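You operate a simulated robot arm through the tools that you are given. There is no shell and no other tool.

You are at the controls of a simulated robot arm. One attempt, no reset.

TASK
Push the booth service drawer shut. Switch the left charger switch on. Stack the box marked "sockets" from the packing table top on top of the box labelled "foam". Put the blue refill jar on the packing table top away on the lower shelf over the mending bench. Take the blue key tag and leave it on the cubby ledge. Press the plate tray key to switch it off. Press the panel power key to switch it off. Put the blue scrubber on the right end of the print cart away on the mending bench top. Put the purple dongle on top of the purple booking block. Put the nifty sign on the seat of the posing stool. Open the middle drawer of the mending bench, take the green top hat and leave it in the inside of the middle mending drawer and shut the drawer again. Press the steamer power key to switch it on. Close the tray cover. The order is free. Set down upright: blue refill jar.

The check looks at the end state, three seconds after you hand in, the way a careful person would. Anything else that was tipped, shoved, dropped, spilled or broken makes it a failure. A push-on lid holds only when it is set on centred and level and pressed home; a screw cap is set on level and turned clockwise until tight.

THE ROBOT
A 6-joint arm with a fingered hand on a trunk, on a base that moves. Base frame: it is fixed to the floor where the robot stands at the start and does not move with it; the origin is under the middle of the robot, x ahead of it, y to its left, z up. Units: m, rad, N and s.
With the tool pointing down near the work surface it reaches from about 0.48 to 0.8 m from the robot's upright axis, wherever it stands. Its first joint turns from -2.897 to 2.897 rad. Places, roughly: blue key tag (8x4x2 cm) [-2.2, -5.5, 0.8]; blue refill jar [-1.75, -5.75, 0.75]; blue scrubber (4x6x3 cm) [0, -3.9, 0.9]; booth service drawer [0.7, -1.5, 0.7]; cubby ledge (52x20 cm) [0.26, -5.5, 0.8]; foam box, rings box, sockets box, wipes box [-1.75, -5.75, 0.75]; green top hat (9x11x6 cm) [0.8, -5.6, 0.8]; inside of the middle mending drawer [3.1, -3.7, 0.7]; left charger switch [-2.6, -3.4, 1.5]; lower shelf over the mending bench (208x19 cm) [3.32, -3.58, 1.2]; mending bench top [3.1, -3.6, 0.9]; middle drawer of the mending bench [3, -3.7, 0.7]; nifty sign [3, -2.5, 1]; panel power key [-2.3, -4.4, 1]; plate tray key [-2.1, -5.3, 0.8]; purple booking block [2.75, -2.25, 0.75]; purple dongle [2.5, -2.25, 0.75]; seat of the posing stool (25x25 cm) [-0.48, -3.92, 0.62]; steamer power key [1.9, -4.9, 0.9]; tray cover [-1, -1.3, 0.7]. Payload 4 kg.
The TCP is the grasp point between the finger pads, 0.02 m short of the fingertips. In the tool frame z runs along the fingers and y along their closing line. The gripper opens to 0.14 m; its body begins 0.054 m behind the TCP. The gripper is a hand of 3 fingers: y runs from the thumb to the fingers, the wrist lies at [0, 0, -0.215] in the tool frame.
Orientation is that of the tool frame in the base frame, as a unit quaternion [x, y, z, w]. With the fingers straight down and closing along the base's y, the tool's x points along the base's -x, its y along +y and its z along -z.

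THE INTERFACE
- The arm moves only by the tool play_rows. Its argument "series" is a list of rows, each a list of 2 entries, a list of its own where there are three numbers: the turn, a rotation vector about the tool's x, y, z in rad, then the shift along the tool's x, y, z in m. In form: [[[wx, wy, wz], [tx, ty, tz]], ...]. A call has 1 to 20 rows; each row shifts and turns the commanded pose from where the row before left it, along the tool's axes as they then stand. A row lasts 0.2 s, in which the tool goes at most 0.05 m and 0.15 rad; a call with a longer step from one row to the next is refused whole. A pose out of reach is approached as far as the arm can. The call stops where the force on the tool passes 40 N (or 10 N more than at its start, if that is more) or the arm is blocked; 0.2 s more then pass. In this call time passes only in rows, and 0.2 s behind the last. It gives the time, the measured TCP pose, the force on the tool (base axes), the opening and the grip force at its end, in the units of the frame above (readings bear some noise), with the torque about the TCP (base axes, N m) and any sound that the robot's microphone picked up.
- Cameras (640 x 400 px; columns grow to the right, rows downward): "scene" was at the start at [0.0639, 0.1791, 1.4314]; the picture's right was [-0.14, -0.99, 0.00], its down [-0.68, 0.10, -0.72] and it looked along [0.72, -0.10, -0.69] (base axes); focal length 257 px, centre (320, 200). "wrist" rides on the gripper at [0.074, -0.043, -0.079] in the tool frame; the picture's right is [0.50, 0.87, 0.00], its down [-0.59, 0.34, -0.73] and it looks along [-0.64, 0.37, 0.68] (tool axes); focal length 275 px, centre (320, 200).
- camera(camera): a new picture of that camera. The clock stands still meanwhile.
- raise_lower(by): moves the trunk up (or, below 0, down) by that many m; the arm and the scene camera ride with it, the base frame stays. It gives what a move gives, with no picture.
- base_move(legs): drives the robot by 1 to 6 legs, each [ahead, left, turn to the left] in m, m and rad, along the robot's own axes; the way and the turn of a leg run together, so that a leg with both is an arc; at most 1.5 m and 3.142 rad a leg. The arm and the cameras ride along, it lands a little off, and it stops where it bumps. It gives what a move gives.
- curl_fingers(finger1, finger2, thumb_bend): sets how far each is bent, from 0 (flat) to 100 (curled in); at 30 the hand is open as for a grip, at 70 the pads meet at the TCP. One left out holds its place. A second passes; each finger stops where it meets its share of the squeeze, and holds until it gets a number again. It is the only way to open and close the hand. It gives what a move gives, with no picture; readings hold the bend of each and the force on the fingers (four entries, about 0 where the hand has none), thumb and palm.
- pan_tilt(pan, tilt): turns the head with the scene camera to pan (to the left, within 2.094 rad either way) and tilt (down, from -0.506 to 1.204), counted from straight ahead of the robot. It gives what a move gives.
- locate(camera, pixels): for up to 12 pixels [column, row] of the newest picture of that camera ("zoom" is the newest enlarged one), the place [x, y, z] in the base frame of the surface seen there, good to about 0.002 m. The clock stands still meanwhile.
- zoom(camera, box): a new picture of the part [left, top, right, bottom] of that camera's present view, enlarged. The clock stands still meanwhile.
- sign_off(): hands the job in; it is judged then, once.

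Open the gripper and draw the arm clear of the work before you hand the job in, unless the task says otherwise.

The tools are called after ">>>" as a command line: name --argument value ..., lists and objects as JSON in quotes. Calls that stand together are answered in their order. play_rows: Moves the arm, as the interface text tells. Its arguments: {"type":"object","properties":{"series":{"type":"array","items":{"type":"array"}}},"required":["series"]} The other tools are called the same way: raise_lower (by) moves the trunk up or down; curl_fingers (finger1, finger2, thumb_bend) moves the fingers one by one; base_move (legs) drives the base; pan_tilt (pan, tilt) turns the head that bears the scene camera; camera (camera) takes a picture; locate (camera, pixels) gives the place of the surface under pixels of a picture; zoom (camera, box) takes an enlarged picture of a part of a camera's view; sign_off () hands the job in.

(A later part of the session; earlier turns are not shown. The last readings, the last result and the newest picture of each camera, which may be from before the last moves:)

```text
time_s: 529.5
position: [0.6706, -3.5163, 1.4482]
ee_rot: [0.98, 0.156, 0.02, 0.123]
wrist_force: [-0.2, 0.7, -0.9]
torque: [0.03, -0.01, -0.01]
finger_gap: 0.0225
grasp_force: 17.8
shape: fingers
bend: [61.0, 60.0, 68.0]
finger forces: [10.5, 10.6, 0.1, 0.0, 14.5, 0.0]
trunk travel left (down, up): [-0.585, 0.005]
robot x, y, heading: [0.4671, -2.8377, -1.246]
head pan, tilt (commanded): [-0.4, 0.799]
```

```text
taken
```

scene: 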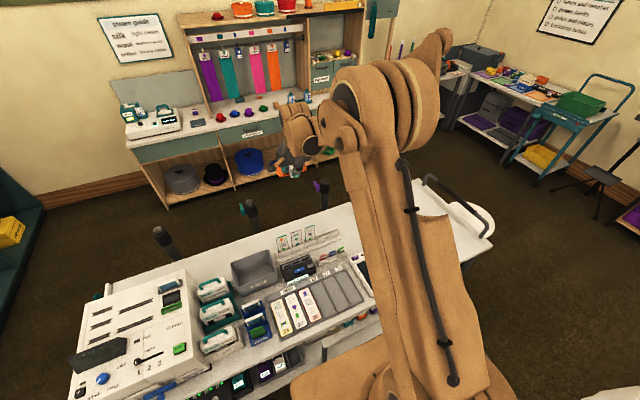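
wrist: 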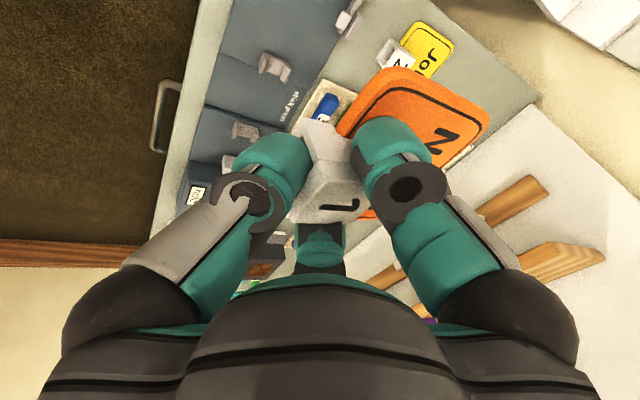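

I continue right along the cart's back toward the stool.

>>> base_move --legs '[[0, -1.2, 0]]'

>>> pan_tilt --pan 0.0 --tilt 0.9

>>> camera --camera "scene"

```text
time_s: 535.5
position: [-0.4614, -3.8914, 1.4487]
ee_rot: [0.98, 0.154, 0.019, 0.123]
wrist_force: [0.3, 0.5, -0.9]
torque: [0.03, -0.01, 0.02]
finger_gap: 0.0222
grasp_force: 17.2
shape: fingers
bend: [61.0, 60.0, 68.0]
finger forces: [10.4, 10.6, 0.0, 0.0, 14.6, 0.0]
trunk travel left (down, up): [-0.585, 0.005]
robot x, y, heading: [-0.6623, -3.2099, -1.249]
head pan, tilt (commanded): [-0.4, 0.799]
```

```text
time_s: 536.4
position: [-0.4605, -3.8929, 1.4482]
ee_rot: [0.98, 0.154, 0.02, 0.123]
wrist_force: [-0.2, -0.2, 0.1]
torque: [0.05, -0.02, -0.04]
finger_gap: 0.0223
grasp_force: 17.5
shape: fingers
bend: [61.0, 60.0, 68.0]
finger forces: [10.4, 10.7, 0.1, 0.1, 14.5, 0.1]
trunk travel left (down, up): [-0.585, 0.005]
robot x, y, heading: [-0.663, -3.2109, -1.253]
head pan, tilt (commanded): [0.0, 0.901]
```

```text
taken
```

scene: 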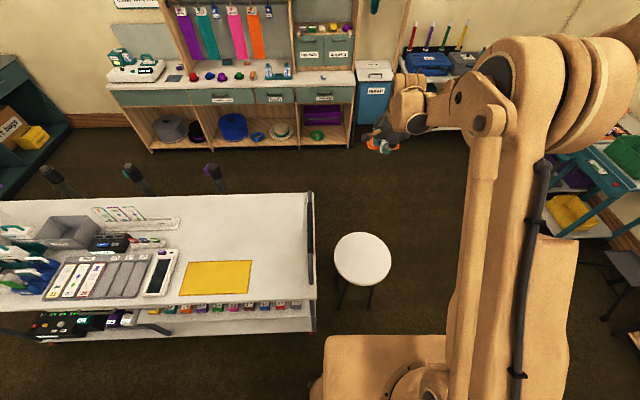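

The round stool seat is at (362,258). I locate its centre and rim.

>>> locate --camera "scene" --pixels '[[362, 258], [335, 258], [391, 258], [362, 233], [362, 285], [313, 255], [310, 200]]'

>>> camera --camera "wrist"

```text
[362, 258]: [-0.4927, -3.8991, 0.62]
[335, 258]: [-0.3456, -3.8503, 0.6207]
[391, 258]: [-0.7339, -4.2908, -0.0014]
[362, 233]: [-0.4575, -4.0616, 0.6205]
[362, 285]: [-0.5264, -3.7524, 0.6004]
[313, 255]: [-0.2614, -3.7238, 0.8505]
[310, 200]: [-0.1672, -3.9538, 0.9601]
```

```text
taken
```

wrist: 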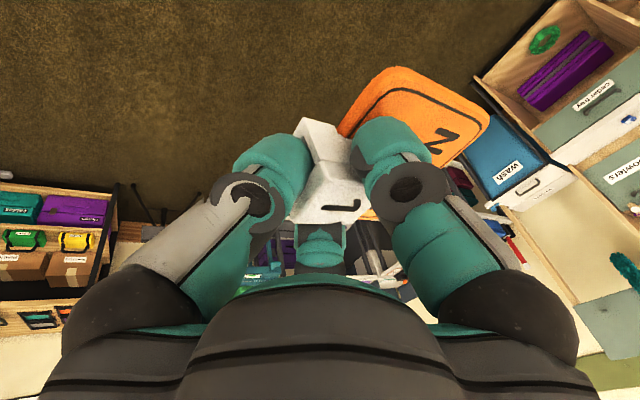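

Seat centre ≈(-0.485,-3.912), z 0.62. I adjust the hand so the sign is centred over the seat and lower the trunk.

>>> raise_lower --by -0.4

>>> raise_lower --by -0.18

>>> camera --camera "wrist"

```text
time_s: 540.2
position: [-0.4609, -3.8918, 1.0491]
ee_rot: [0.98, 0.154, 0.019, 0.123]
wrist_force: [-0.2, -0.1, 0.7]
torque: [0.04, -0.02, -0.02]
finger_gap: 0.0222
grasp_force: 17.2
shape: fingers
bend: [61.0, 60.0, 68.0]
finger forces: [10.4, 10.6, 0.0, 0.0, 14.7, 0.0]
trunk travel left (down, up): [-0.185, 0.405]
robot x, y, heading: [-0.662, -3.2113, -1.251]
head pan, tilt (commanded): [0.0, 0.901]
```

```text
time_s: 542.2
position: [-0.4612, -3.8923, 0.8689]
ee_rot: [0.98, 0.154, 0.019, 0.123]
wrist_force: [-0.5, 0.0, -0.3]
torque: [0.06, -0.06, 0.01]
finger_gap: 0.0223
grasp_force: 17.6
shape: fingers
bend: [61.0, 60.0, 68.0]
finger forces: [10.4, 10.6, 0.1, 0.1, 14.7, 0.1]
trunk travel left (down, up): [-0.005, 0.585]
robot x, y, heading: [-0.6597, -3.2116, -1.254]
head pan, tilt (commanded): [0.0, 0.901]
```

```text
taken
```

wrist: 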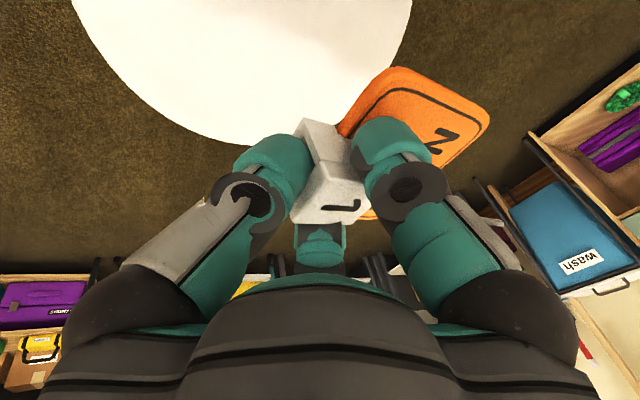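

I shift the hand 3.8 cm to centre, then descend toward the seat.

>>> play_rows --series '[[[0, 0, 0], [-0.0286, -0.0238, -0.006]], [[0, 0, 0], [0, -0.0111, 0.0436]], [[0, 0, 0], [0, -0.0111, 0.0436]], [[0, 0, 0], [0, -0.0111, 0.0436]]]'

>>> camera --camera "wrist"

>>> camera --camera "scene"

```text
time_s: 543.2
position: [-0.4964, -3.8768, 0.7358]
ee_rot: [0.98, 0.154, 0.019, 0.123]
wrist_force: [0.1, 0.0, 0.2]
torque: [0.04, 0.0, 0.0]
finger_gap: 0.0222
grasp_force: 18.3
shape: fingers
bend: [61.0, 60.0, 68.0]
finger forces: [10.5, 10.5, 0.1, 0.1, 15.2, 0.0]
trunk travel left (down, up): [-0.005, 0.585]
robot x, y, heading: [-0.6615, -3.2083, -1.252]
head pan, tilt (commanded): [0.0, 0.901]
```

```text
taken
```

wrist: 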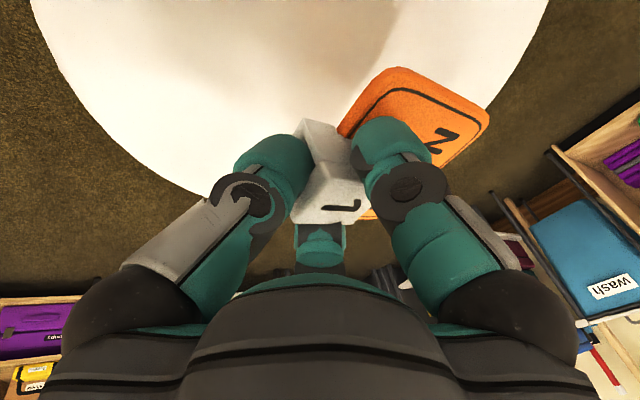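

```text
taken
```

scene: 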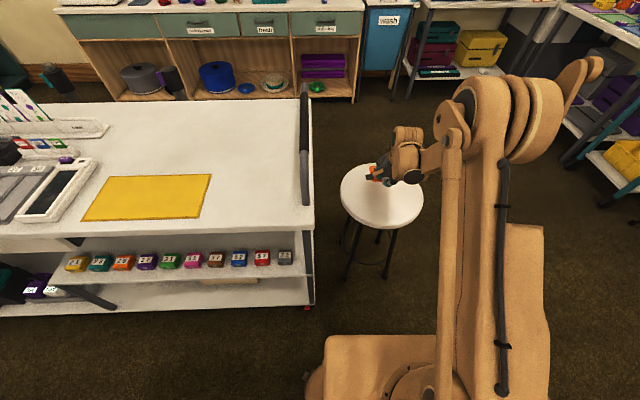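

I check the plaque corners against the seat.

>>> locate --camera "wrist" --pixels '[[395, 72], [484, 115], [440, 160], [345, 130], [420, 110], [300, 100], [500, 50]]'

```text
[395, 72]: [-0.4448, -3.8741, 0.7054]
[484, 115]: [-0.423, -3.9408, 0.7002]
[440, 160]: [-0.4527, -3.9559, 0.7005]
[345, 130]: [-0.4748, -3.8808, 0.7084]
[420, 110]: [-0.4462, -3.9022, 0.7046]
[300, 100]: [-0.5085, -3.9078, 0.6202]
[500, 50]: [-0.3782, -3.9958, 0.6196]
```

The sign is within the seat; it droops slightly at the far edge. I lower the remaining ~7 cm gently.

>>> play_rows --series '[[[0, 0, 0], [0, -0.0086, 0.0339]], [[0, 0, 0], [0, -0.0062, 0.0242]], [[0, 0, 0], [0, -0.0025, 0.0097]]]'

>>> play_rows --series '[[[0, 0, 0], [0, -0.0009, 0.0034]]]'

```text
time_s: 544.0
position: [-0.4951, -3.8768, 0.6638]
ee_rot: [0.98, 0.153, 0.02, 0.123]
wrist_force: [0.6, 0.0, -0.6]
torque: [0.05, 0.03, 0.0]
finger_gap: 0.0222
grasp_force: 18.0
shape: fingers
bend: [61.0, 60.0, 68.0]
finger forces: [10.4, 10.5, 0.1, 0.0, 15.4, 0.1]
trunk travel left (down, up): [-0.005, 0.585]
robot x, y, heading: [-0.664, -3.2107, -1.251]
head pan, tilt (commanded): [0.0, 0.901]
```

```text
time_s: 544.4
position: [-0.4957, -3.8782, 0.6606]
ee_rot: [0.98, 0.154, 0.02, 0.124]
wrist_force: [0.4, 0.8, 2.0]
torque: [-0.18, -0.09, 0.01]
finger_gap: 0.0221
grasp_force: 19.0
shape: fingers
bend: [61.0, 60.0, 68.0]
finger forces: [11.0, 11.1, 0.1, 0.0, 15.0, 0.1]
trunk travel left (down, up): [-0.005, 0.585]
robot x, y, heading: [-0.6592, -3.2114, -1.253]
head pan, tilt (commanded): [0.0, 0.901]
```

>>> play_rows --series '[[[0, 0, 0], [0, -0.0006, 0.0024]]]'

>>> curl_fingers --finger1 52 --finger2 52 --thumb_bend 57

>>> camera --camera "wrist"

```text
time_s: 544.8
position: [-0.4968, -3.8778, 0.6578]
ee_rot: [0.98, 0.154, 0.02, 0.123]
wrist_force: [0.3, -0.9, 3.1]
torque: [-0.27, -0.07, 0.02]
finger_gap: 0.0221
grasp_force: 17.9
shape: fingers
bend: [61.0, 60.0, 68.0]
finger forces: [11.1, 10.9, 0.0, 0.0, 14.0, 0.0]
trunk travel left (down, up): [-0.005, 0.585]
robot x, y, heading: [-0.6637, -3.2124, -1.249]
head pan, tilt (commanded): [0.0, 0.901]
```

```text
time_s: 545.8
position: [-0.4967, -3.8776, 0.6572]
ee_rot: [0.98, 0.154, 0.019, 0.123]
wrist_force: [-0.2, 0.7, 0.4]
torque: [-0.03, 0.02, -0.03]
finger_gap: 0.0509
grasp_force: 0.0
shape: fingers
bend: [52.0, 52.0, 56.0]
finger forces: [0.0, 0.0, 0.0, 0.1, 0.1, 0.1]
trunk travel left (down, up): [-0.005, 0.585]
robot x, y, heading: [-0.6612, -3.2135, -1.254]
head pan, tilt (commanded): [0.0, 0.901]
```

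```text
taken
```

wrist: 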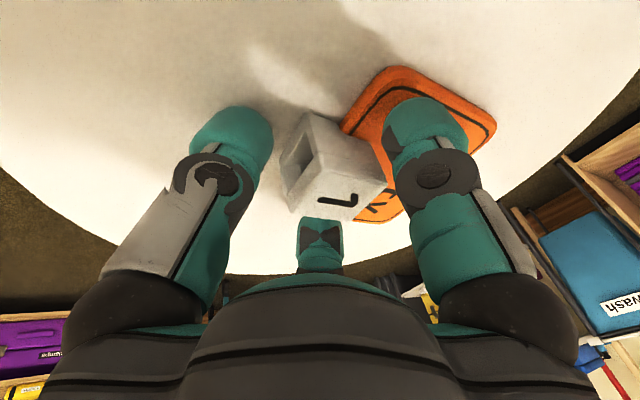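

The sign rests on the seat. I lift straight up and verify.

>>> play_rows --series '[[[0, 0, 0], [0, 0.0074, -0.029]], [[0, 0, 0], [0, 0.0111, -0.0436]], [[0, 0, 0], [0, 0.0111, -0.0436]], [[0, 0, 0], [0, 0.0111, -0.0436]], [[0, 0, 0], [0, 0.0111, -0.0436]]]'

>>> raise_lower --by 0.35

>>> zoom --camera "scene" --box '[310, 150, 470, 310]'

```text
time_s: 547.0
position: [-0.4961, -3.8788, 0.8667]
ee_rot: [0.98, 0.154, 0.019, 0.123]
wrist_force: [0.3, -0.9, 0.2]
torque: [0.03, -0.02, 0.02]
finger_gap: 0.0507
grasp_force: 0.0
shape: fingers
bend: [52.0, 52.0, 56.0]
finger forces: [0.1, 0.0, 0.1, 0.1, 0.1, 0.0]
trunk travel left (down, up): [-0.005, 0.585]
robot x, y, heading: [-0.6633, -3.2096, -1.252]
head pan, tilt (commanded): [0.0, 0.901]
```

```text
time_s: 550.4
position: [-0.4951, -3.8791, 1.2178]
ee_rot: [0.98, 0.153, 0.019, 0.123]
wrist_force: [-0.7, 0.2, 1.1]
torque: [0.03, 0.01, -0.01]
finger_gap: 0.051
grasp_force: 0.0
shape: fingers
bend: [52.0, 52.0, 56.0]
finger forces: [0.1, 0.0, 0.0, 0.0, 0.0, 0.1]
trunk travel left (down, up): [-0.355, 0.235]
robot x, y, heading: [-0.6612, -3.2103, -1.253]
head pan, tilt (commanded): [0.0, 0.901]
```

```text
2.50 times, centred on (390, 230) of scene
```

zoom: 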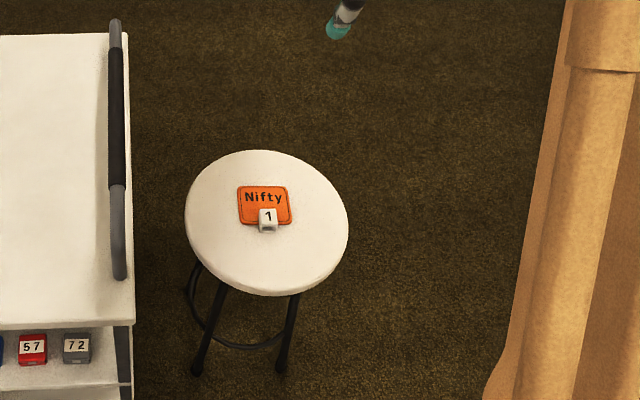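

The sign lies centred on the seat. Next the blue refill jar: I raise up and drive to the packing table.

>>> raise_lower --by 0.2

>>> base_move --legs '[[0.0, -0.85, 0], [0.85, 0, 0], [0, 0, -1.534], [0.41, 1.08, 0]]'

>>> pan_tilt --pan 0.0 --tilt 0.8

>>> camera --camera "scene"

```text
time_s: 552.6
position: [-0.4946, -3.8785, 1.4178]
ee_rot: [0.98, 0.154, 0.019, 0.123]
wrist_force: [-0.5, -0.1, -1.0]
torque: [0.0, 0.0, -0.02]
finger_gap: 0.051
grasp_force: 0.1
shape: fingers
bend: [52.0, 52.0, 56.0]
finger forces: [0.0, 0.1, 0.1, 0.1, 0.0, 0.1]
trunk travel left (down, up): [-0.555, 0.035]
robot x, y, heading: [-0.659, -3.2074, -1.252]
head pan, tilt (commanded): [0.0, 0.901]
```

```text
time_s: 570.5
position: [-1.8525, -5.6588, 1.4162]
ee_rot: [0.816, -0.564, -0.071, 0.103]
wrist_force: [0.5, -0.1, -0.2]
torque: [-0.04, 0.02, -0.01]
finger_gap: 0.0512
grasp_force: 0.1
shape: fingers
bend: [52.0, 52.0, 56.0]
finger forces: [0.0, 0.0, 0.1, 0.0, 0.1, 0.0]
trunk travel left (down, up): [-0.555, 0.035]
robot x, y, heading: [-1.1954, -5.4584, -2.775]
head pan, tilt (commanded): [0.0, 0.901]
```

```text
time_s: 571.1
position: [-1.8532, -5.6576, 1.417]
ee_rot: [0.817, -0.564, -0.071, 0.102]
wrist_force: [-0.1, -0.2, -0.3]
torque: [0.0, 0.03, 0.0]
finger_gap: 0.0511
grasp_force: 0.0
shape: fingers
bend: [52.0, 52.0, 56.0]
finger forces: [0.0, 0.0, 0.0, 0.0, 0.0, 0.0]
trunk travel left (down, up): [-0.555, 0.035]
robot x, y, heading: [-1.1944, -5.4546, -2.77]
head pan, tilt (commanded): [0.0, 0.799]
```

```text
taken
```

scene: 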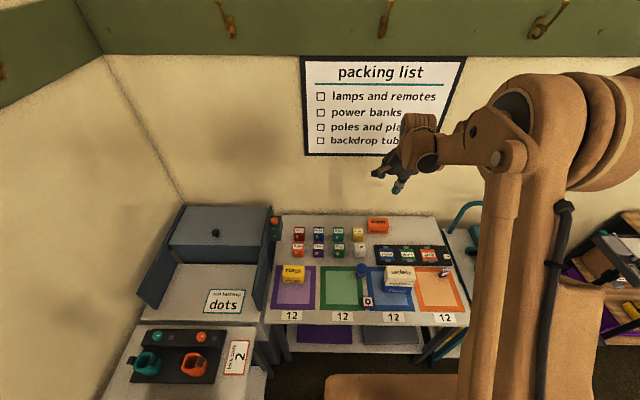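

I zoom on the jar to measure it.

>>> zoom --camera "scene" --box '[320, 235, 420, 315]'

>>> locate --camera "zoom" --pixels '[[258, 170], [240, 170], [278, 170], [258, 155], [258, 200], [258, 225], [250, 80], [260, 110], [350, 190], [320, 345], [310, 330], [345, 170]]'

```text
5.00 times, centred on (370, 275) of scene
```

zoom: 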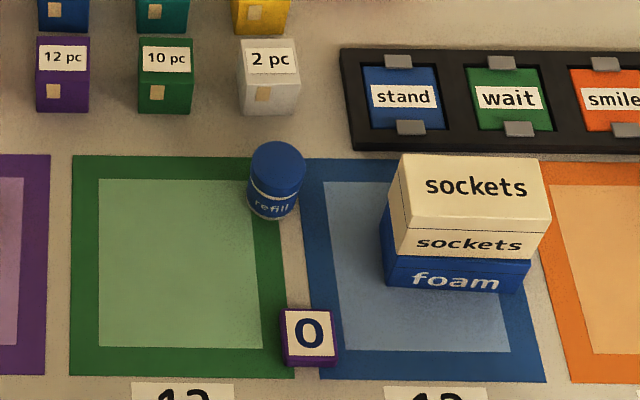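

```text
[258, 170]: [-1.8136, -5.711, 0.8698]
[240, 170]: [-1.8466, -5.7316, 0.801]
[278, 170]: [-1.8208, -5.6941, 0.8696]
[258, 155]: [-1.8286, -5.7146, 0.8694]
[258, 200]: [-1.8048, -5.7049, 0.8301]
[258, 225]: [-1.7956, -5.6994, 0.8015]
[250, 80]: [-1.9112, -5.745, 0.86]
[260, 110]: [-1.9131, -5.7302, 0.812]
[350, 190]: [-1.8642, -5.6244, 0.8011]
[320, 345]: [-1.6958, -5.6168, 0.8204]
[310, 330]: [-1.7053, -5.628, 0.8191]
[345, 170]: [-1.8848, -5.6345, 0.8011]
```

I locate the cap's rim points.

>>> zoom --camera "scene" --box '[360, 255, 390, 285]'

>>> locate --camera "zoom" --pixels '[[205, 130], [205, 90], [205, 165], [155, 130], [255, 125], [205, 200], [205, 260], [160, 250], [245, 250], [175, 105], [235, 105]]'

```text
13.33 times, centred on (375, 270) of scene
```

zoom: 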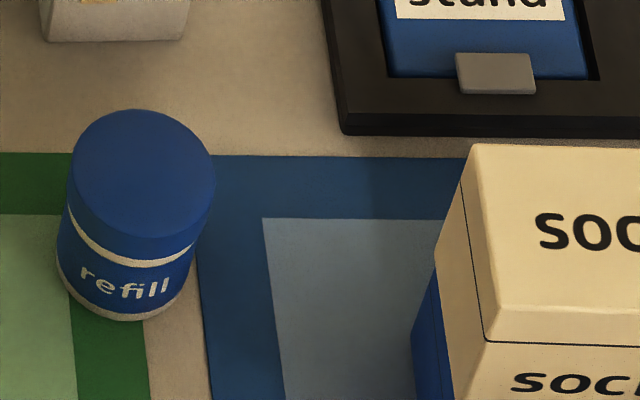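

```text
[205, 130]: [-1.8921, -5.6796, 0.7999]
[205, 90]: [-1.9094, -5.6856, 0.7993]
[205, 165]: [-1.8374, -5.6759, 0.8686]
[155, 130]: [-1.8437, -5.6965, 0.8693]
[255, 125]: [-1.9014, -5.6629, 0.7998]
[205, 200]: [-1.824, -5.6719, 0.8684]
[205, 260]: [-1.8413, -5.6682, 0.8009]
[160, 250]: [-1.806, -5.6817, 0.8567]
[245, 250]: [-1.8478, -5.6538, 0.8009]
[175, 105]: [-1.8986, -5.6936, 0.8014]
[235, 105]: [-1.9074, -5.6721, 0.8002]
```

Again with better pixels.

>>> locate --camera "zoom" --pixels '[[143, 165], [78, 170], [208, 165], [140, 116], [140, 222], [100, 210], [190, 210], [130, 315], [65, 250], [190, 255]]'

```text
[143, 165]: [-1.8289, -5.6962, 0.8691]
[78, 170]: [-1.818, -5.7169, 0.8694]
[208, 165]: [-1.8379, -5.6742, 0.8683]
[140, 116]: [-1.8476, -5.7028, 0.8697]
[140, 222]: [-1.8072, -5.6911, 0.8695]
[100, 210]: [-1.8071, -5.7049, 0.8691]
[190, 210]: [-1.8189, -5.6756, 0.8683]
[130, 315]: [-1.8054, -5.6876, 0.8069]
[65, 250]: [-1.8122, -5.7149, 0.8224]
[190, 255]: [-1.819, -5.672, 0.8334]
```

Jar: cap centre (-1.828,-5.696), radius ≈0.025, top 0.870. I tilt the hand to 0.5 rad, lower the trunk and position above it.

>>> play_rows --series '[[[-0.125, 0, 0], [0, 0, 0]], [[-0.125, 0, 0], [0, 0, 0]]]'

>>> curl_fingers --finger1 45 --finger2 45 --thumb_bend 46

>>> raise_lower --by -0.4

>>> camera --camera "wrist"

```text
time_s: 571.7
position: [-1.852, -5.6569, 1.4172]
ee_rot: [0.797, -0.551, -0.141, 0.204]
wrist_force: [0.0, 0.5, -0.8]
torque: [-0.01, 0.06, -0.02]
finger_gap: 0.0513
grasp_force: 0.1
shape: fingers
bend: [52.0, 52.0, 56.0]
finger forces: [0.0, 0.0, 0.1, 0.1, 0.0, 0.0]
trunk travel left (down, up): [-0.555, 0.035]
robot x, y, heading: [-1.1981, -5.4592, -2.776]
head pan, tilt (commanded): [0.0, 0.799]
```

```text
time_s: 572.7
position: [-1.8532, -5.659, 1.4165]
ee_rot: [0.797, -0.551, -0.14, 0.203]
wrist_force: [-0.3, -0.7, 1.1]
torque: [0.0, 0.0, 0.0]
finger_gap: 0.0778
grasp_force: 0.1
shape: fingers
bend: [45.0, 45.0, 46.0]
finger forces: [0.0, 0.0, 0.0, 0.0, 0.1, 0.0]
trunk travel left (down, up): [-0.555, 0.035]
robot x, y, heading: [-1.1972, -5.4582, -2.771]
head pan, tilt (commanded): [0.0, 0.799]
```

```text
time_s: 576.6
position: [-1.8533, -5.6572, 1.018]
ee_rot: [0.797, -0.552, -0.14, 0.203]
wrist_force: [0.3, 0.1, 0.8]
torque: [0.01, 0.0, 0.01]
finger_gap: 0.0776
grasp_force: 0.1
shape: fingers
bend: [45.0, 45.0, 46.0]
finger forces: [0.0, 0.0, 0.0, 0.1, 0.0, 0.1]
trunk travel left (down, up): [-0.155, 0.435]
robot x, y, heading: [-1.1948, -5.4558, -2.777]
head pan, tilt (commanded): [0.0, 0.799]
```

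```text
taken
```

wrist: 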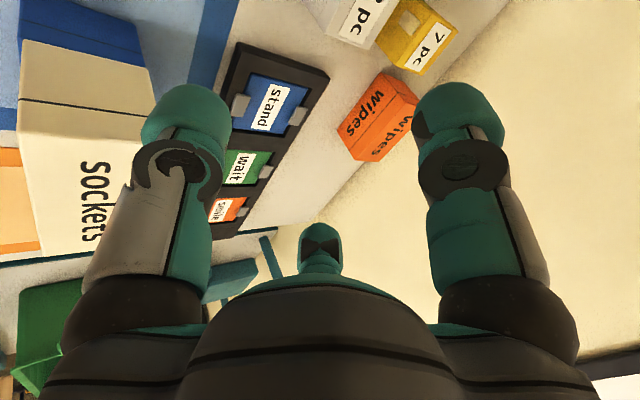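

I shift over the jar axis and lower to ~0.93 to verify with the wrist camera.

>>> play_rows --series '[[[0, 0, 0], [0.0232, -0.0094, -0.005]], [[0, 0, 0], [0.0232, -0.0094, -0.005]], [[0, 0, 0], [0, -0.021, 0.0387]], [[0, 0, 0], [0, -0.021, 0.0387]]]'

>>> camera --camera "wrist"

```text
time_s: 577.6
position: [-1.8151, -5.694, 0.9292]
ee_rot: [0.797, -0.551, -0.141, 0.203]
wrist_force: [-1.0, -0.3, 0.4]
torque: [0.03, 0.01, -0.01]
finger_gap: 0.078
grasp_force: 0.1
shape: fingers
bend: [45.0, 45.0, 46.0]
finger forces: [0.1, 0.1, 0.0, 0.0, 0.0, 0.1]
trunk travel left (down, up): [-0.155, 0.435]
robot x, y, heading: [-1.1951, -5.4585, -2.773]
head pan, tilt (commanded): [0.0, 0.799]
```

```text
taken
```

wrist: 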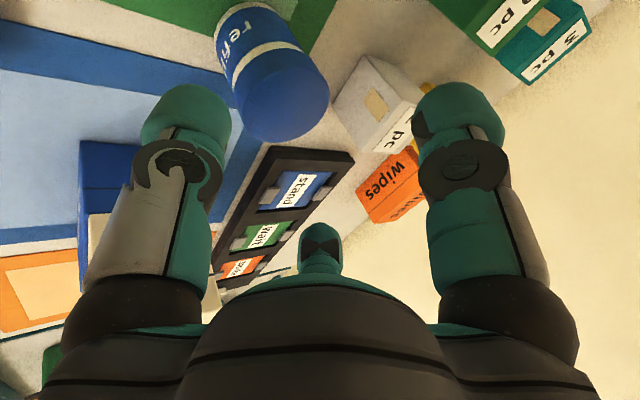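

I re-measure the cap top from the wrist camera.

>>> locate --camera "wrist" --pixels '[[292, 102], [258, 118], [322, 88], [300, 130], [280, 75], [235, 85], [345, 100], [375, 140]]'

```text
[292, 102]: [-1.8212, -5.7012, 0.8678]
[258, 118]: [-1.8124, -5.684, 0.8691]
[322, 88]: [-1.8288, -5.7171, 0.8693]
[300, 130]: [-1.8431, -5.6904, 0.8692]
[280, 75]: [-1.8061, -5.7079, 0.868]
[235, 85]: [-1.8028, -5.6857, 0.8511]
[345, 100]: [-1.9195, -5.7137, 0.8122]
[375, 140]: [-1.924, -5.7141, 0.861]
```

The hand is on axis. I descend to TCP z≈0.862.

>>> play_rows --series '[[[0, 0, 0], [0, -0.0143, 0.0264]], [[0, 0, 0], [0, -0.0143, 0.0264]], [[0, 0, 0], [0, -0.0033, 0.0062]]]'

>>> camera --camera "wrist"

```text
time_s: 578.4
position: [-1.8167, -5.6943, 0.86]
ee_rot: [0.797, -0.552, -0.14, 0.203]
wrist_force: [-0.2, 0.2, 0.0]
torque: [0.01, 0.01, -0.03]
finger_gap: 0.0778
grasp_force: 0.1
shape: fingers
bend: [45.0, 45.0, 46.0]
finger forces: [0.0, 0.1, 0.0, 0.0, 0.0, 0.0]
trunk travel left (down, up): [-0.155, 0.435]
robot x, y, heading: [-1.1927, -5.4562, -2.775]
head pan, tilt (commanded): [0.0, 0.799]
```

```text
taken
```

wrist: 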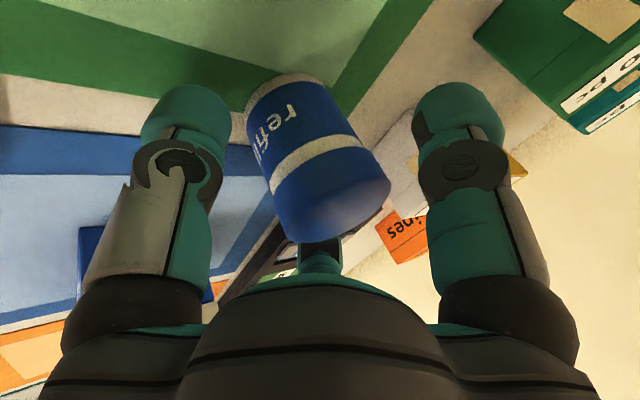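

The jar is centred. I go 1 cm deeper and close.

>>> play_rows --series '[[[0, 0, 0], [0, -0.0048, 0.0088]]]'

>>> curl_fingers --finger1 56 --finger2 56 --thumb_bend 56

>>> camera --camera "wrist"

```text
time_s: 578.8
position: [-1.8157, -5.6937, 0.8524]
ee_rot: [0.797, -0.551, -0.141, 0.204]
wrist_force: [4.7, 1.1, 18.1]
torque: [0.33, -0.89, -0.04]
finger_gap: 0.0754
grasp_force: 8.8
shape: fingers
bend: [45.0, 45.0, 47.0]
finger forces: [0.1, 0.0, 0.0, 0.1, 18.4, 0.0]
trunk travel left (down, up): [-0.155, 0.435]
robot x, y, heading: [-1.1916, -5.4555, -2.776]
head pan, tilt (commanded): [0.0, 0.799]
```

```text
time_s: 579.8
position: [-1.8168, -5.6937, 0.8512]
ee_rot: [0.797, -0.551, -0.14, 0.204]
wrist_force: [0.5, -0.1, 0.1]
torque: [0.03, 0.0, 0.03]
finger_gap: 0.0473
grasp_force: 1.7
shape: fingers
bend: [55.0, 55.0, 56.0]
finger forces: [1.3, 1.6, 0.1, 0.1, 0.9, 0.0]
trunk travel left (down, up): [-0.155, 0.435]
robot x, y, heading: [-1.1952, -5.4592, -2.77]
head pan, tilt (commanded): [0.0, 0.799]
```

```text
taken
```

wrist: 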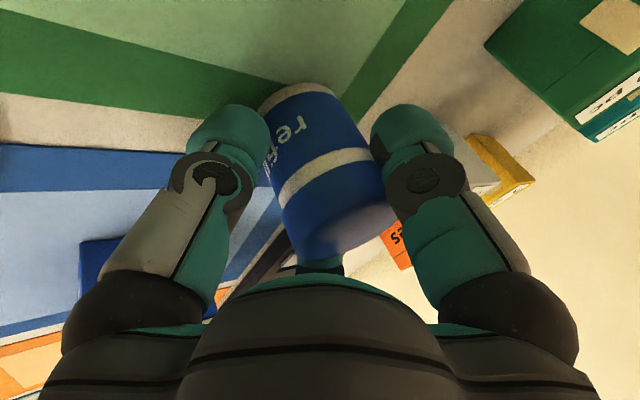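

Light contact all round. I firm the grip.

>>> curl_fingers --finger1 62 --finger2 62 --thumb_bend 63

>>> play_rows --series '[[[0, 0, 0], [0, 0.0096, -0.0176]], [[0, 0, 0], [0, 0.0096, -0.0176]]]'

>>> camera --camera "wrist"

```text
time_s: 580.8
position: [-1.8167, -5.6941, 0.8511]
ee_rot: [0.797, -0.551, -0.141, 0.203]
wrist_force: [0.6, -0.1, 2.1]
torque: [0.06, -0.1, 0.03]
finger_gap: 0.0427
grasp_force: 14.0
shape: fingers
bend: [57.0, 56.0, 58.0]
finger forces: [10.0, 9.3, 0.0, 0.1, 8.2, 0.1]
trunk travel left (down, up): [-0.155, 0.435]
robot x, y, heading: [-1.197, -5.4571, -2.771]
head pan, tilt (commanded): [0.0, 0.799]
```

```text
time_s: 581.4
position: [-1.8168, -5.6947, 0.8921]
ee_rot: [0.797, -0.551, -0.141, 0.203]
wrist_force: [0.0, 1.0, -0.9]
torque: [0.01, -0.05, 0.0]
finger_gap: 0.0402
grasp_force: 12.7
shape: fingers
bend: [57.0, 56.0, 60.0]
finger forces: [9.9, 9.4, 0.0, 0.1, 5.8, 0.1]
trunk travel left (down, up): [-0.155, 0.435]
robot x, y, heading: [-1.1957, -5.4596, -2.775]
head pan, tilt (commanded): [0.0, 0.799]
```

```text
taken
```

wrist: 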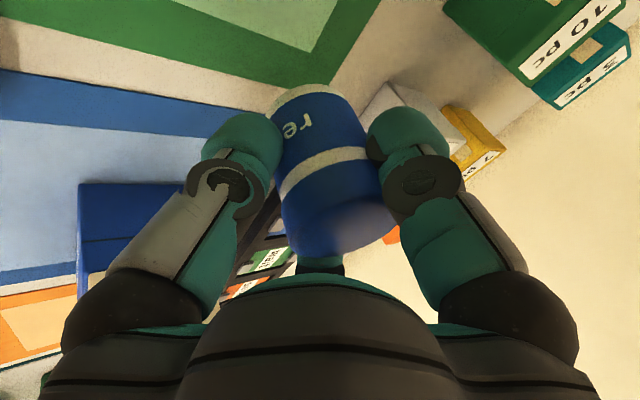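

The jar is lifted. I firm the thumb a bit so it can't shift during the drive, then check its tilt.

>>> curl_fingers --finger1 65 --finger2 65 --thumb_bend 68

>>> play_rows --series '[[[0, 0, 0], [0, 0.0191, -0.0352]], [[0, 0, 0], [0, 0.0191, -0.0352]]]'

>>> camera --camera "wrist"

>>> camera --camera "scene"

```text
time_s: 582.4
position: [-1.8163, -5.6939, 0.8917]
ee_rot: [0.797, -0.551, -0.14, 0.203]
wrist_force: [0.2, 0.2, -0.7]
torque: [0.03, 0.03, -0.01]
finger_gap: 0.0375
grasp_force: 18.6
shape: fingers
bend: [57.0, 56.0, 62.0]
finger forces: [13.5, 11.7, 0.0, 0.0, 11.9, 0.0]
trunk travel left (down, up): [-0.155, 0.435]
robot x, y, heading: [-1.1933, -5.457, -2.77]
head pan, tilt (commanded): [0.0, 0.799]
```

```text
time_s: 583.0
position: [-1.8165, -5.6928, 0.9714]
ee_rot: [0.797, -0.551, -0.14, 0.203]
wrist_force: [0.4, 0.9, -0.3]
torque: [0.02, 0.0, 0.02]
finger_gap: 0.0376
grasp_force: 18.4
shape: fingers
bend: [57.0, 56.0, 62.0]
finger forces: [13.6, 11.7, 0.0, 0.0, 11.7, 0.0]
trunk travel left (down, up): [-0.155, 0.435]
robot x, y, heading: [-1.1956, -5.4603, -2.771]
head pan, tilt (commanded): [0.0, 0.799]
```

```text
taken
```

wrist: 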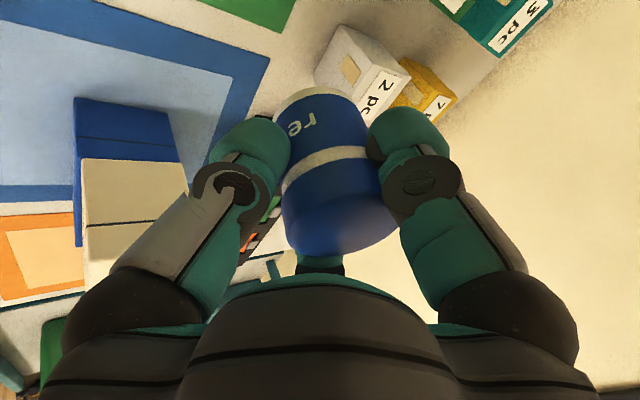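

```text
taken
```

scene: 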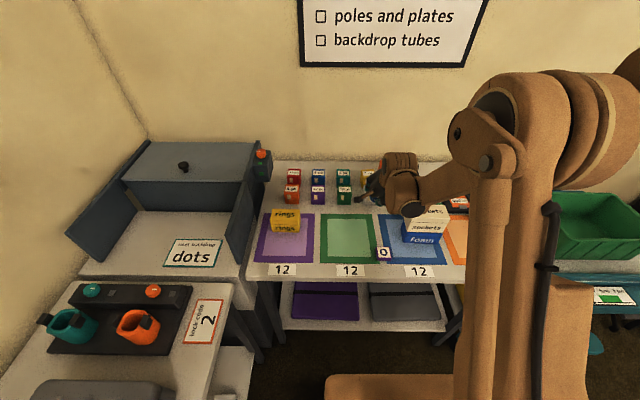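

I measure the held jar's tilt from cap and bottom points.

>>> locate --camera "wrist" --pixels '[[340, 235], [305, 215], [375, 205], [350, 190], [320, 245], [280, 108], [300, 95], [325, 92], [345, 100], [300, 180], [330, 155]]'

```text
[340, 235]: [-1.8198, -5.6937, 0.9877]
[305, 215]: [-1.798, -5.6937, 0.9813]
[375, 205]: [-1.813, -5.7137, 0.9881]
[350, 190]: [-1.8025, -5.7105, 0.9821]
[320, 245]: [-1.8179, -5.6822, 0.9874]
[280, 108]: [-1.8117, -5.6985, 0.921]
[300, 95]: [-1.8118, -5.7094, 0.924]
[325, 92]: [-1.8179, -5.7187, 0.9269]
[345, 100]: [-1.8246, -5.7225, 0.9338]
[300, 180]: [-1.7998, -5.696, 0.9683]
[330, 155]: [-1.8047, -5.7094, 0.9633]
```

I zoom into the jar in the wrist view to judge its tilt more reliably.

>>> zoom --camera "wrist" --box '[260, 80, 400, 270]'

>>> locate --camera "zoom" --pixels '[[300, 250], [330, 300], [380, 250], [320, 330], [300, 290], [360, 290], [280, 200], [300, 160], [340, 150], [290, 120], [350, 120], [330, 260]]'

```text
2.11 times, centred on (330, 175) of wrist
```

zoom: 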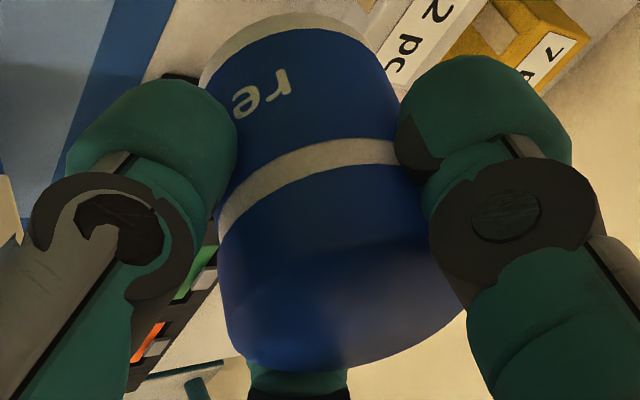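

```text
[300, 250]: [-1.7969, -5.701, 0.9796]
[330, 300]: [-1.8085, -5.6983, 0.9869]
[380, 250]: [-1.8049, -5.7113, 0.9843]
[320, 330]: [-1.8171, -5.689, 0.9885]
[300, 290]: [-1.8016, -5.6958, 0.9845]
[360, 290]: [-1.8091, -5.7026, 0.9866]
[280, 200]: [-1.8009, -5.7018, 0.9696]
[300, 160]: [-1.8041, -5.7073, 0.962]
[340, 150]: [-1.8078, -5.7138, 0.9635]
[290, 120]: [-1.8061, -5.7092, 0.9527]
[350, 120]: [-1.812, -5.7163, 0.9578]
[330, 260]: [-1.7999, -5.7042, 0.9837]
```

The jar's top leans ~0.22 rad toward me, i.e. tool tilt ≈0.27 will set it upright. I raise the trunk and drive back, turn in the open area, and go along the corridor to the mending bench.

>>> raise_lower --by 0.4

>>> base_move --legs '[[-0.3, 0, 0], [-0.237, -0.716, 0], [0, 0, -1.578], [0, 0, -1.578]]'

>>> pan_tilt --pan 0.0 --tilt 0.6

>>> camera --camera "scene"

```text
time_s: 586.8
position: [-1.8169, -5.6941, 1.3706]
ee_rot: [0.797, -0.551, -0.141, 0.202]
wrist_force: [0.1, 0.1, -2.1]
torque: [-0.02, -0.04, -0.02]
finger_gap: 0.0375
grasp_force: 18.5
shape: fingers
bend: [57.0, 56.0, 62.0]
finger forces: [13.5, 11.7, 0.0, 0.0, 11.5, 0.0]
trunk travel left (down, up): [-0.555, 0.035]
robot x, y, heading: [-1.1967, -5.4555, -2.774]
head pan, tilt (commanded): [0.0, 0.799]
```

```text
time_s: 600.2
position: [-0.3252, -4.3607, 1.3717]
ee_rot: [0.552, 0.796, 0.204, 0.141]
wrist_force: [-0.2, 0.3, -1.8]
torque: [0.01, 0.01, 0.03]
finger_gap: 0.037
grasp_force: 17.4
shape: fingers
bend: [57.0, 56.0, 62.0]
finger forces: [13.5, 12.1, 0.0, 0.0, 10.0, 0.0]
trunk travel left (down, up): [-0.555, 0.035]
robot x, y, heading: [-0.9507, -4.5928, 0.365]
head pan, tilt (commanded): [0.0, 0.799]
```

```text
time_s: 600.9
position: [-0.3263, -4.3598, 1.3716]
ee_rot: [0.552, 0.796, 0.203, 0.141]
wrist_force: [0.5, -0.9, -1.3]
torque: [-0.03, -0.02, -0.02]
finger_gap: 0.0368
grasp_force: 17.9
shape: fingers
bend: [57.0, 56.0, 62.0]
finger forces: [13.5, 12.2, 0.1, 0.0, 10.2, 0.1]
trunk travel left (down, up): [-0.555, 0.035]
robot x, y, heading: [-0.9471, -4.5957, 0.363]
head pan, tilt (commanded): [0.0, 0.6]
```

```text
taken
```

scene: 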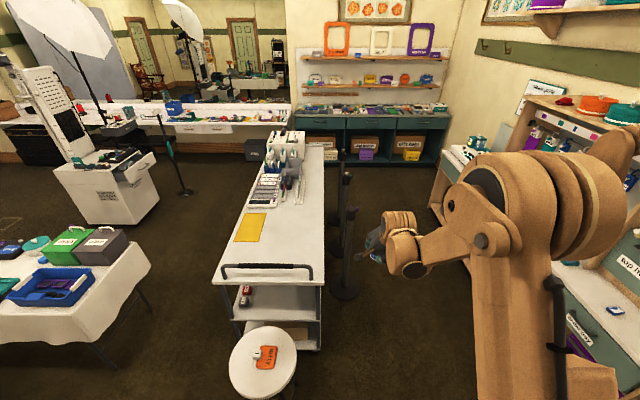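

All is in order. I shift right into the corridor and drive to the bench.

>>> base_move --legs '[[0, -0.5, 0], [1.45, 0, 0], [1.2, 0, 0]]'

>>> pan_tilt --pan 0.0 --tilt 0.5

>>> camera --camera "scene"

```text
time_s: 616.4
position: [2.3208, -3.8167, 1.3708]
ee_rot: [0.55, 0.798, 0.204, 0.14]
wrist_force: [1.2, 1.0, -1.6]
torque: [-0.03, 0.0, -0.02]
finger_gap: 0.0366
grasp_force: 18.0
shape: fingers
bend: [57.0, 56.0, 62.0]
finger forces: [13.5, 12.3, 0.0, 0.1, 10.2, 0.0]
trunk travel left (down, up): [-0.555, 0.035]
robot x, y, heading: [1.6978, -4.0499, 0.376]
head pan, tilt (commanded): [0.0, 0.6]
```

```text
time_s: 617.1
position: [2.3219, -3.8149, 1.3714]
ee_rot: [0.55, 0.798, 0.204, 0.141]
wrist_force: [0.1, -0.3, 0.0]
torque: [0.01, -0.01, -0.02]
finger_gap: 0.0366
grasp_force: 17.6
shape: fingers
bend: [57.0, 56.0, 62.0]
finger forces: [13.5, 12.2, 0.1, 0.0, 10.2, 0.1]
trunk travel left (down, up): [-0.555, 0.035]
robot x, y, heading: [1.7022, -4.0521, 0.375]
head pan, tilt (commanded): [0.0, 0.499]
```

```text
taken
```

scene: 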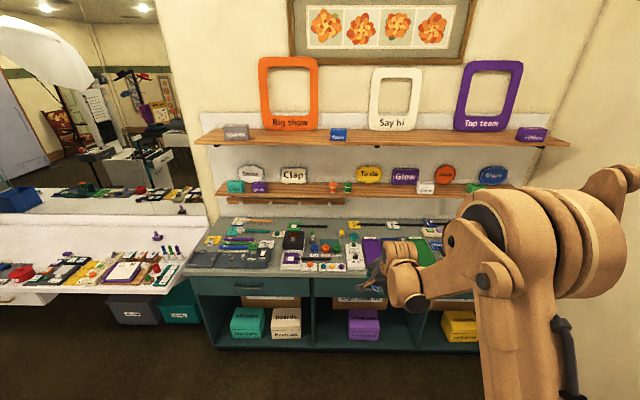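

I zoom on the lower shelf and measure shelf edges and free space.

>>> zoom --camera "scene" --box '[200, 120, 400, 220]'

>>> locate --camera "zoom" --pixels '[[300, 68], [300, 80], [300, 225], [300, 235], [200, 215], [420, 210], [300, 200], [350, 205], [255, 200], [445, 205], [300, 185], [215, 235]]'

```text
3.20 times, centred on (300, 170) of scene
```

zoom: 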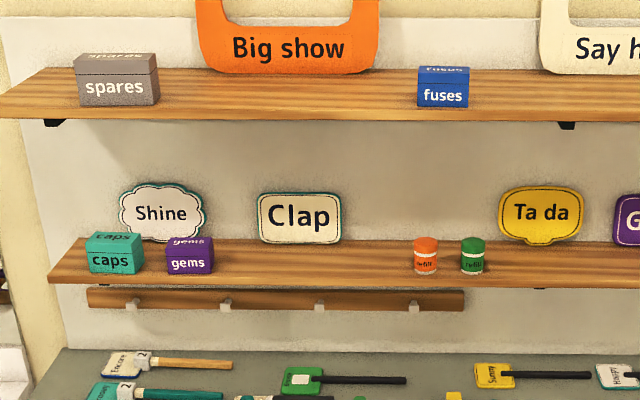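

```text
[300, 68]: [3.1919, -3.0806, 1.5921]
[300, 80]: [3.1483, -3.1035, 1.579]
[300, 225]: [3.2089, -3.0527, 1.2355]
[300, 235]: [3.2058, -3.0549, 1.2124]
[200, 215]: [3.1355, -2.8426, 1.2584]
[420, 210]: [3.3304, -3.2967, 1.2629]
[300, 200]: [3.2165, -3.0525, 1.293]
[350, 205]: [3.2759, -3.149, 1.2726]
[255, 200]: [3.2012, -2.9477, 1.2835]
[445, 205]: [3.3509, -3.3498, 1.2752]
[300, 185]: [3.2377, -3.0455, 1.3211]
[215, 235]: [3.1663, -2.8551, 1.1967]
```

The orange and green refill jars stand on this shelf; the blue one fits beside them. I locate the shelf surfaces and jars.

>>> locate --camera "zoom" --pixels '[[330, 250], [330, 262], [330, 272], [330, 282], [425, 265], [425, 243], [472, 268], [472, 245], [380, 265], [300, 100], [300, 112], [520, 265]]'

```text
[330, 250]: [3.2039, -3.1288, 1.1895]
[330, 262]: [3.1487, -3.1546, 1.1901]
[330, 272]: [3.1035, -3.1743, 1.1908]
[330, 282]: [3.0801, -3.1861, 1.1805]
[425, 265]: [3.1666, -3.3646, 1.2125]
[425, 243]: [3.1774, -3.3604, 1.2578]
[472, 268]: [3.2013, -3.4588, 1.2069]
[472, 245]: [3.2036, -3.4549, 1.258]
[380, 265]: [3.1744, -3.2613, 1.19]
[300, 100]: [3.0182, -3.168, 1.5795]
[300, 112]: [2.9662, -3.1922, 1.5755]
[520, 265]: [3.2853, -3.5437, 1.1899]
```

Lower shelf top 1.190 (front m≈1.80); upper shelf underside ≈1.55 but its front reaches m≈1.68. I choose a spot left of the orange jar, near (3.147,-3.207). First I align laterally, set the tilt for an upright jar, and reconfigure arm/trunk for a low elbow.

>>> base_move --legs '[[0, 0.29, 0], [0, 0, -0.023]]'

>>> play_rows --series '[[[0.11, 0, 0], [0, 0, 0]], [[0.11, 0, 0], [0, 0, 0]]]'

>>> raise_lower --by -0.275

>>> camera --camera "wrist"

```text
time_s: 618.5
position: [2.2619, -3.662, 1.3715]
ee_rot: [0.544, 0.802, 0.204, 0.141]
wrist_force: [-0.9, 0.7, -1.4]
torque: [-0.07, 0.0, -0.02]
finger_gap: 0.037
grasp_force: 18.0
shape: fingers
bend: [57.0, 56.0, 62.0]
finger forces: [13.7, 12.4, 0.0, 0.1, 10.1, 0.0]
trunk travel left (down, up): [-0.555, 0.035]
robot x, y, heading: [1.6462, -3.9138, 0.383]
head pan, tilt (commanded): [0.0, 0.499]
stopped in leg 1: the robot was blocked; the commanded pose is now the measured one
```

```text
time_s: 619.1
position: [2.2676, -3.6685, 1.3705]
ee_rot: [0.557, 0.819, 0.112, 0.078]
wrist_force: [0.3, 1.1, -0.7]
torque: [-0.05, 0.02, 0.0]
finger_gap: 0.0367
grasp_force: 18.0
shape: fingers
bend: [57.0, 56.0, 62.0]
finger forces: [13.6, 12.3, 0.1, 0.0, 10.0, 0.1]
trunk travel left (down, up): [-0.555, 0.035]
robot x, y, heading: [1.6452, -3.9139, 0.386]
head pan, tilt (commanded): [0.0, 0.499]
```

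```text
time_s: 621.9
position: [2.2686, -3.6701, 1.0963]
ee_rot: [0.557, 0.819, 0.115, 0.079]
wrist_force: [-0.8, 0.6, -0.7]
torque: [0.0, 0.0, -0.01]
finger_gap: 0.0364
grasp_force: 17.9
shape: fingers
bend: [57.0, 56.0, 62.0]
finger forces: [13.7, 12.4, 0.0, 0.0, 9.9, 0.0]
trunk travel left (down, up): [-0.28, 0.31]
robot x, y, heading: [1.6496, -3.9133, 0.384]
head pan, tilt (commanded): [0.0, 0.499]
```

```text
taken
```

wrist: 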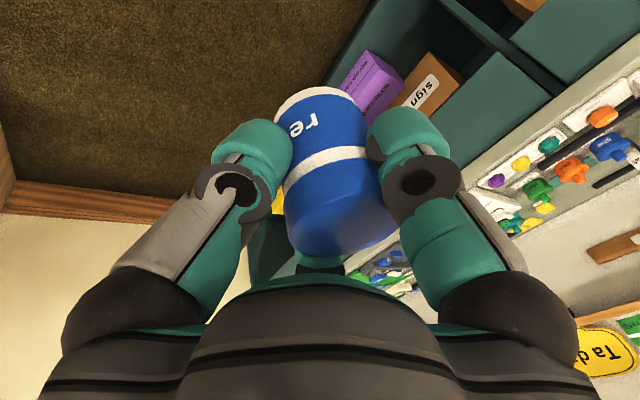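

The base was blocked while moving left — probably a barrier post. I look down-left to check it.

>>> pan_tilt --pan 1.6 --tilt 0.95

>>> camera --camera "scene"

```text
time_s: 623.6
position: [2.2685, -3.6709, 1.0956]
ee_rot: [0.558, 0.818, 0.116, 0.078]
wrist_force: [0.7, 0.1, -0.9]
torque: [0.0, 0.03, 0.01]
finger_gap: 0.0368
grasp_force: 18.1
shape: fingers
bend: [57.0, 56.0, 62.0]
finger forces: [13.6, 12.4, 0.0, 0.1, 9.9, 0.0]
trunk travel left (down, up): [-0.28, 0.31]
robot x, y, heading: [1.6466, -3.9124, 0.384]
head pan, tilt (commanded): [1.6, 0.949]
```

```text
taken
```

scene: 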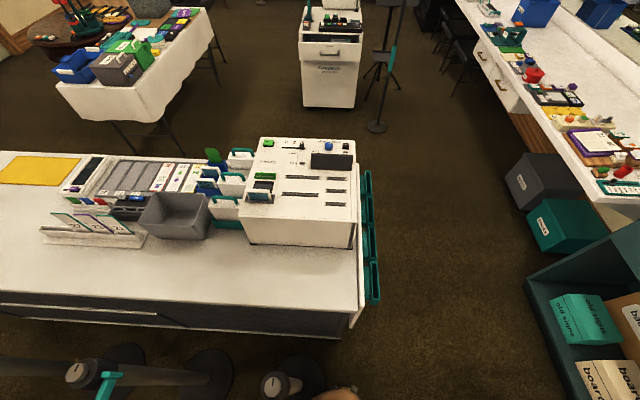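

A barrier post is right next to me at (285,385). I tilt down to see whether it still stands straight.

>>> pan_tilt --pan 1.75 --tilt 1.2

>>> camera --camera "scene"

>>> locate --camera "scene" --pixels '[[285, 290], [290, 320], [240, 300], [320, 300], [100, 280], [310, 260], [330, 320]]'

```text
time_s: 624.4
position: [2.2667, -3.671, 1.0966]
ee_rot: [0.558, 0.818, 0.115, 0.078]
wrist_force: [0.3, 0.1, -0.8]
torque: [-0.05, -0.01, -0.02]
finger_gap: 0.0369
grasp_force: 17.4
shape: fingers
bend: [57.0, 56.0, 62.0]
finger forces: [13.8, 12.4, 0.0, 0.1, 9.9, 0.0]
trunk travel left (down, up): [-0.28, 0.31]
robot x, y, heading: [1.6492, -3.9105, 0.38]
head pan, tilt (commanded): [1.751, 1.201]
```

```text
taken
```

scene: 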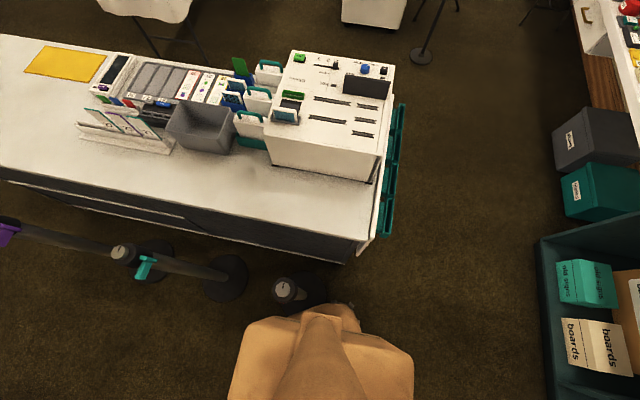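

```text
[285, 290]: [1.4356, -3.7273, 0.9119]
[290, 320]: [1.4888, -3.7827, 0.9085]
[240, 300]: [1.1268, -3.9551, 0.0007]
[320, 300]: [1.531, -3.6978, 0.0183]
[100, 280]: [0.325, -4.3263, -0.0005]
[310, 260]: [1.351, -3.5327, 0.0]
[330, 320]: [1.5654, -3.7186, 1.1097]
```

The post still stands in line with the others (top at n≈-4.0). I step right, move ahead past it, and only then go left.

>>> base_move --legs '[[0, -0.1, 0], [0.42, 0, 0], [0, 0.22, 0], [0, 0, -0.03]]'

>>> pan_tilt --pan 1.9 --tilt 0.9

>>> camera --camera "scene"

```text
time_s: 629.4
position: [2.62, -3.4163, 1.0965]
ee_rot: [0.567, 0.812, 0.113, 0.08]
wrist_force: [1.3, 0.9, -0.6]
torque: [-0.01, -0.01, 0.03]
finger_gap: 0.0368
grasp_force: 18.2
shape: fingers
bend: [57.0, 56.0, 62.0]
finger forces: [13.7, 12.4, 0.1, 0.0, 10.0, 0.1]
trunk travel left (down, up): [-0.28, 0.31]
robot x, y, heading: [1.9924, -3.6452, 0.359]
head pan, tilt (commanded): [1.751, 1.201]
```

```text
time_s: 630.2
position: [2.6201, -3.4168, 1.0964]
ee_rot: [0.567, 0.812, 0.114, 0.08]
wrist_force: [0.0, 1.2, -0.6]
torque: [0.0, 0.06, -0.02]
finger_gap: 0.0367
grasp_force: 17.8
shape: fingers
bend: [57.0, 56.0, 62.0]
finger forces: [13.8, 12.4, 0.1, 0.0, 9.9, 0.1]
trunk travel left (down, up): [-0.28, 0.31]
robot x, y, heading: [1.9934, -3.6407, 0.358]
head pan, tilt (commanded): [1.901, 0.901]
```

```text
taken
```

scene: 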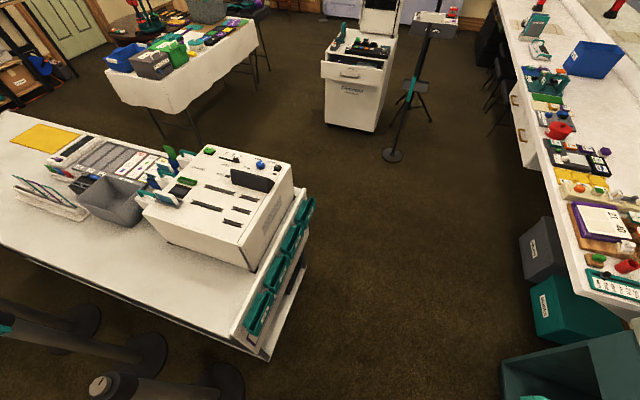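

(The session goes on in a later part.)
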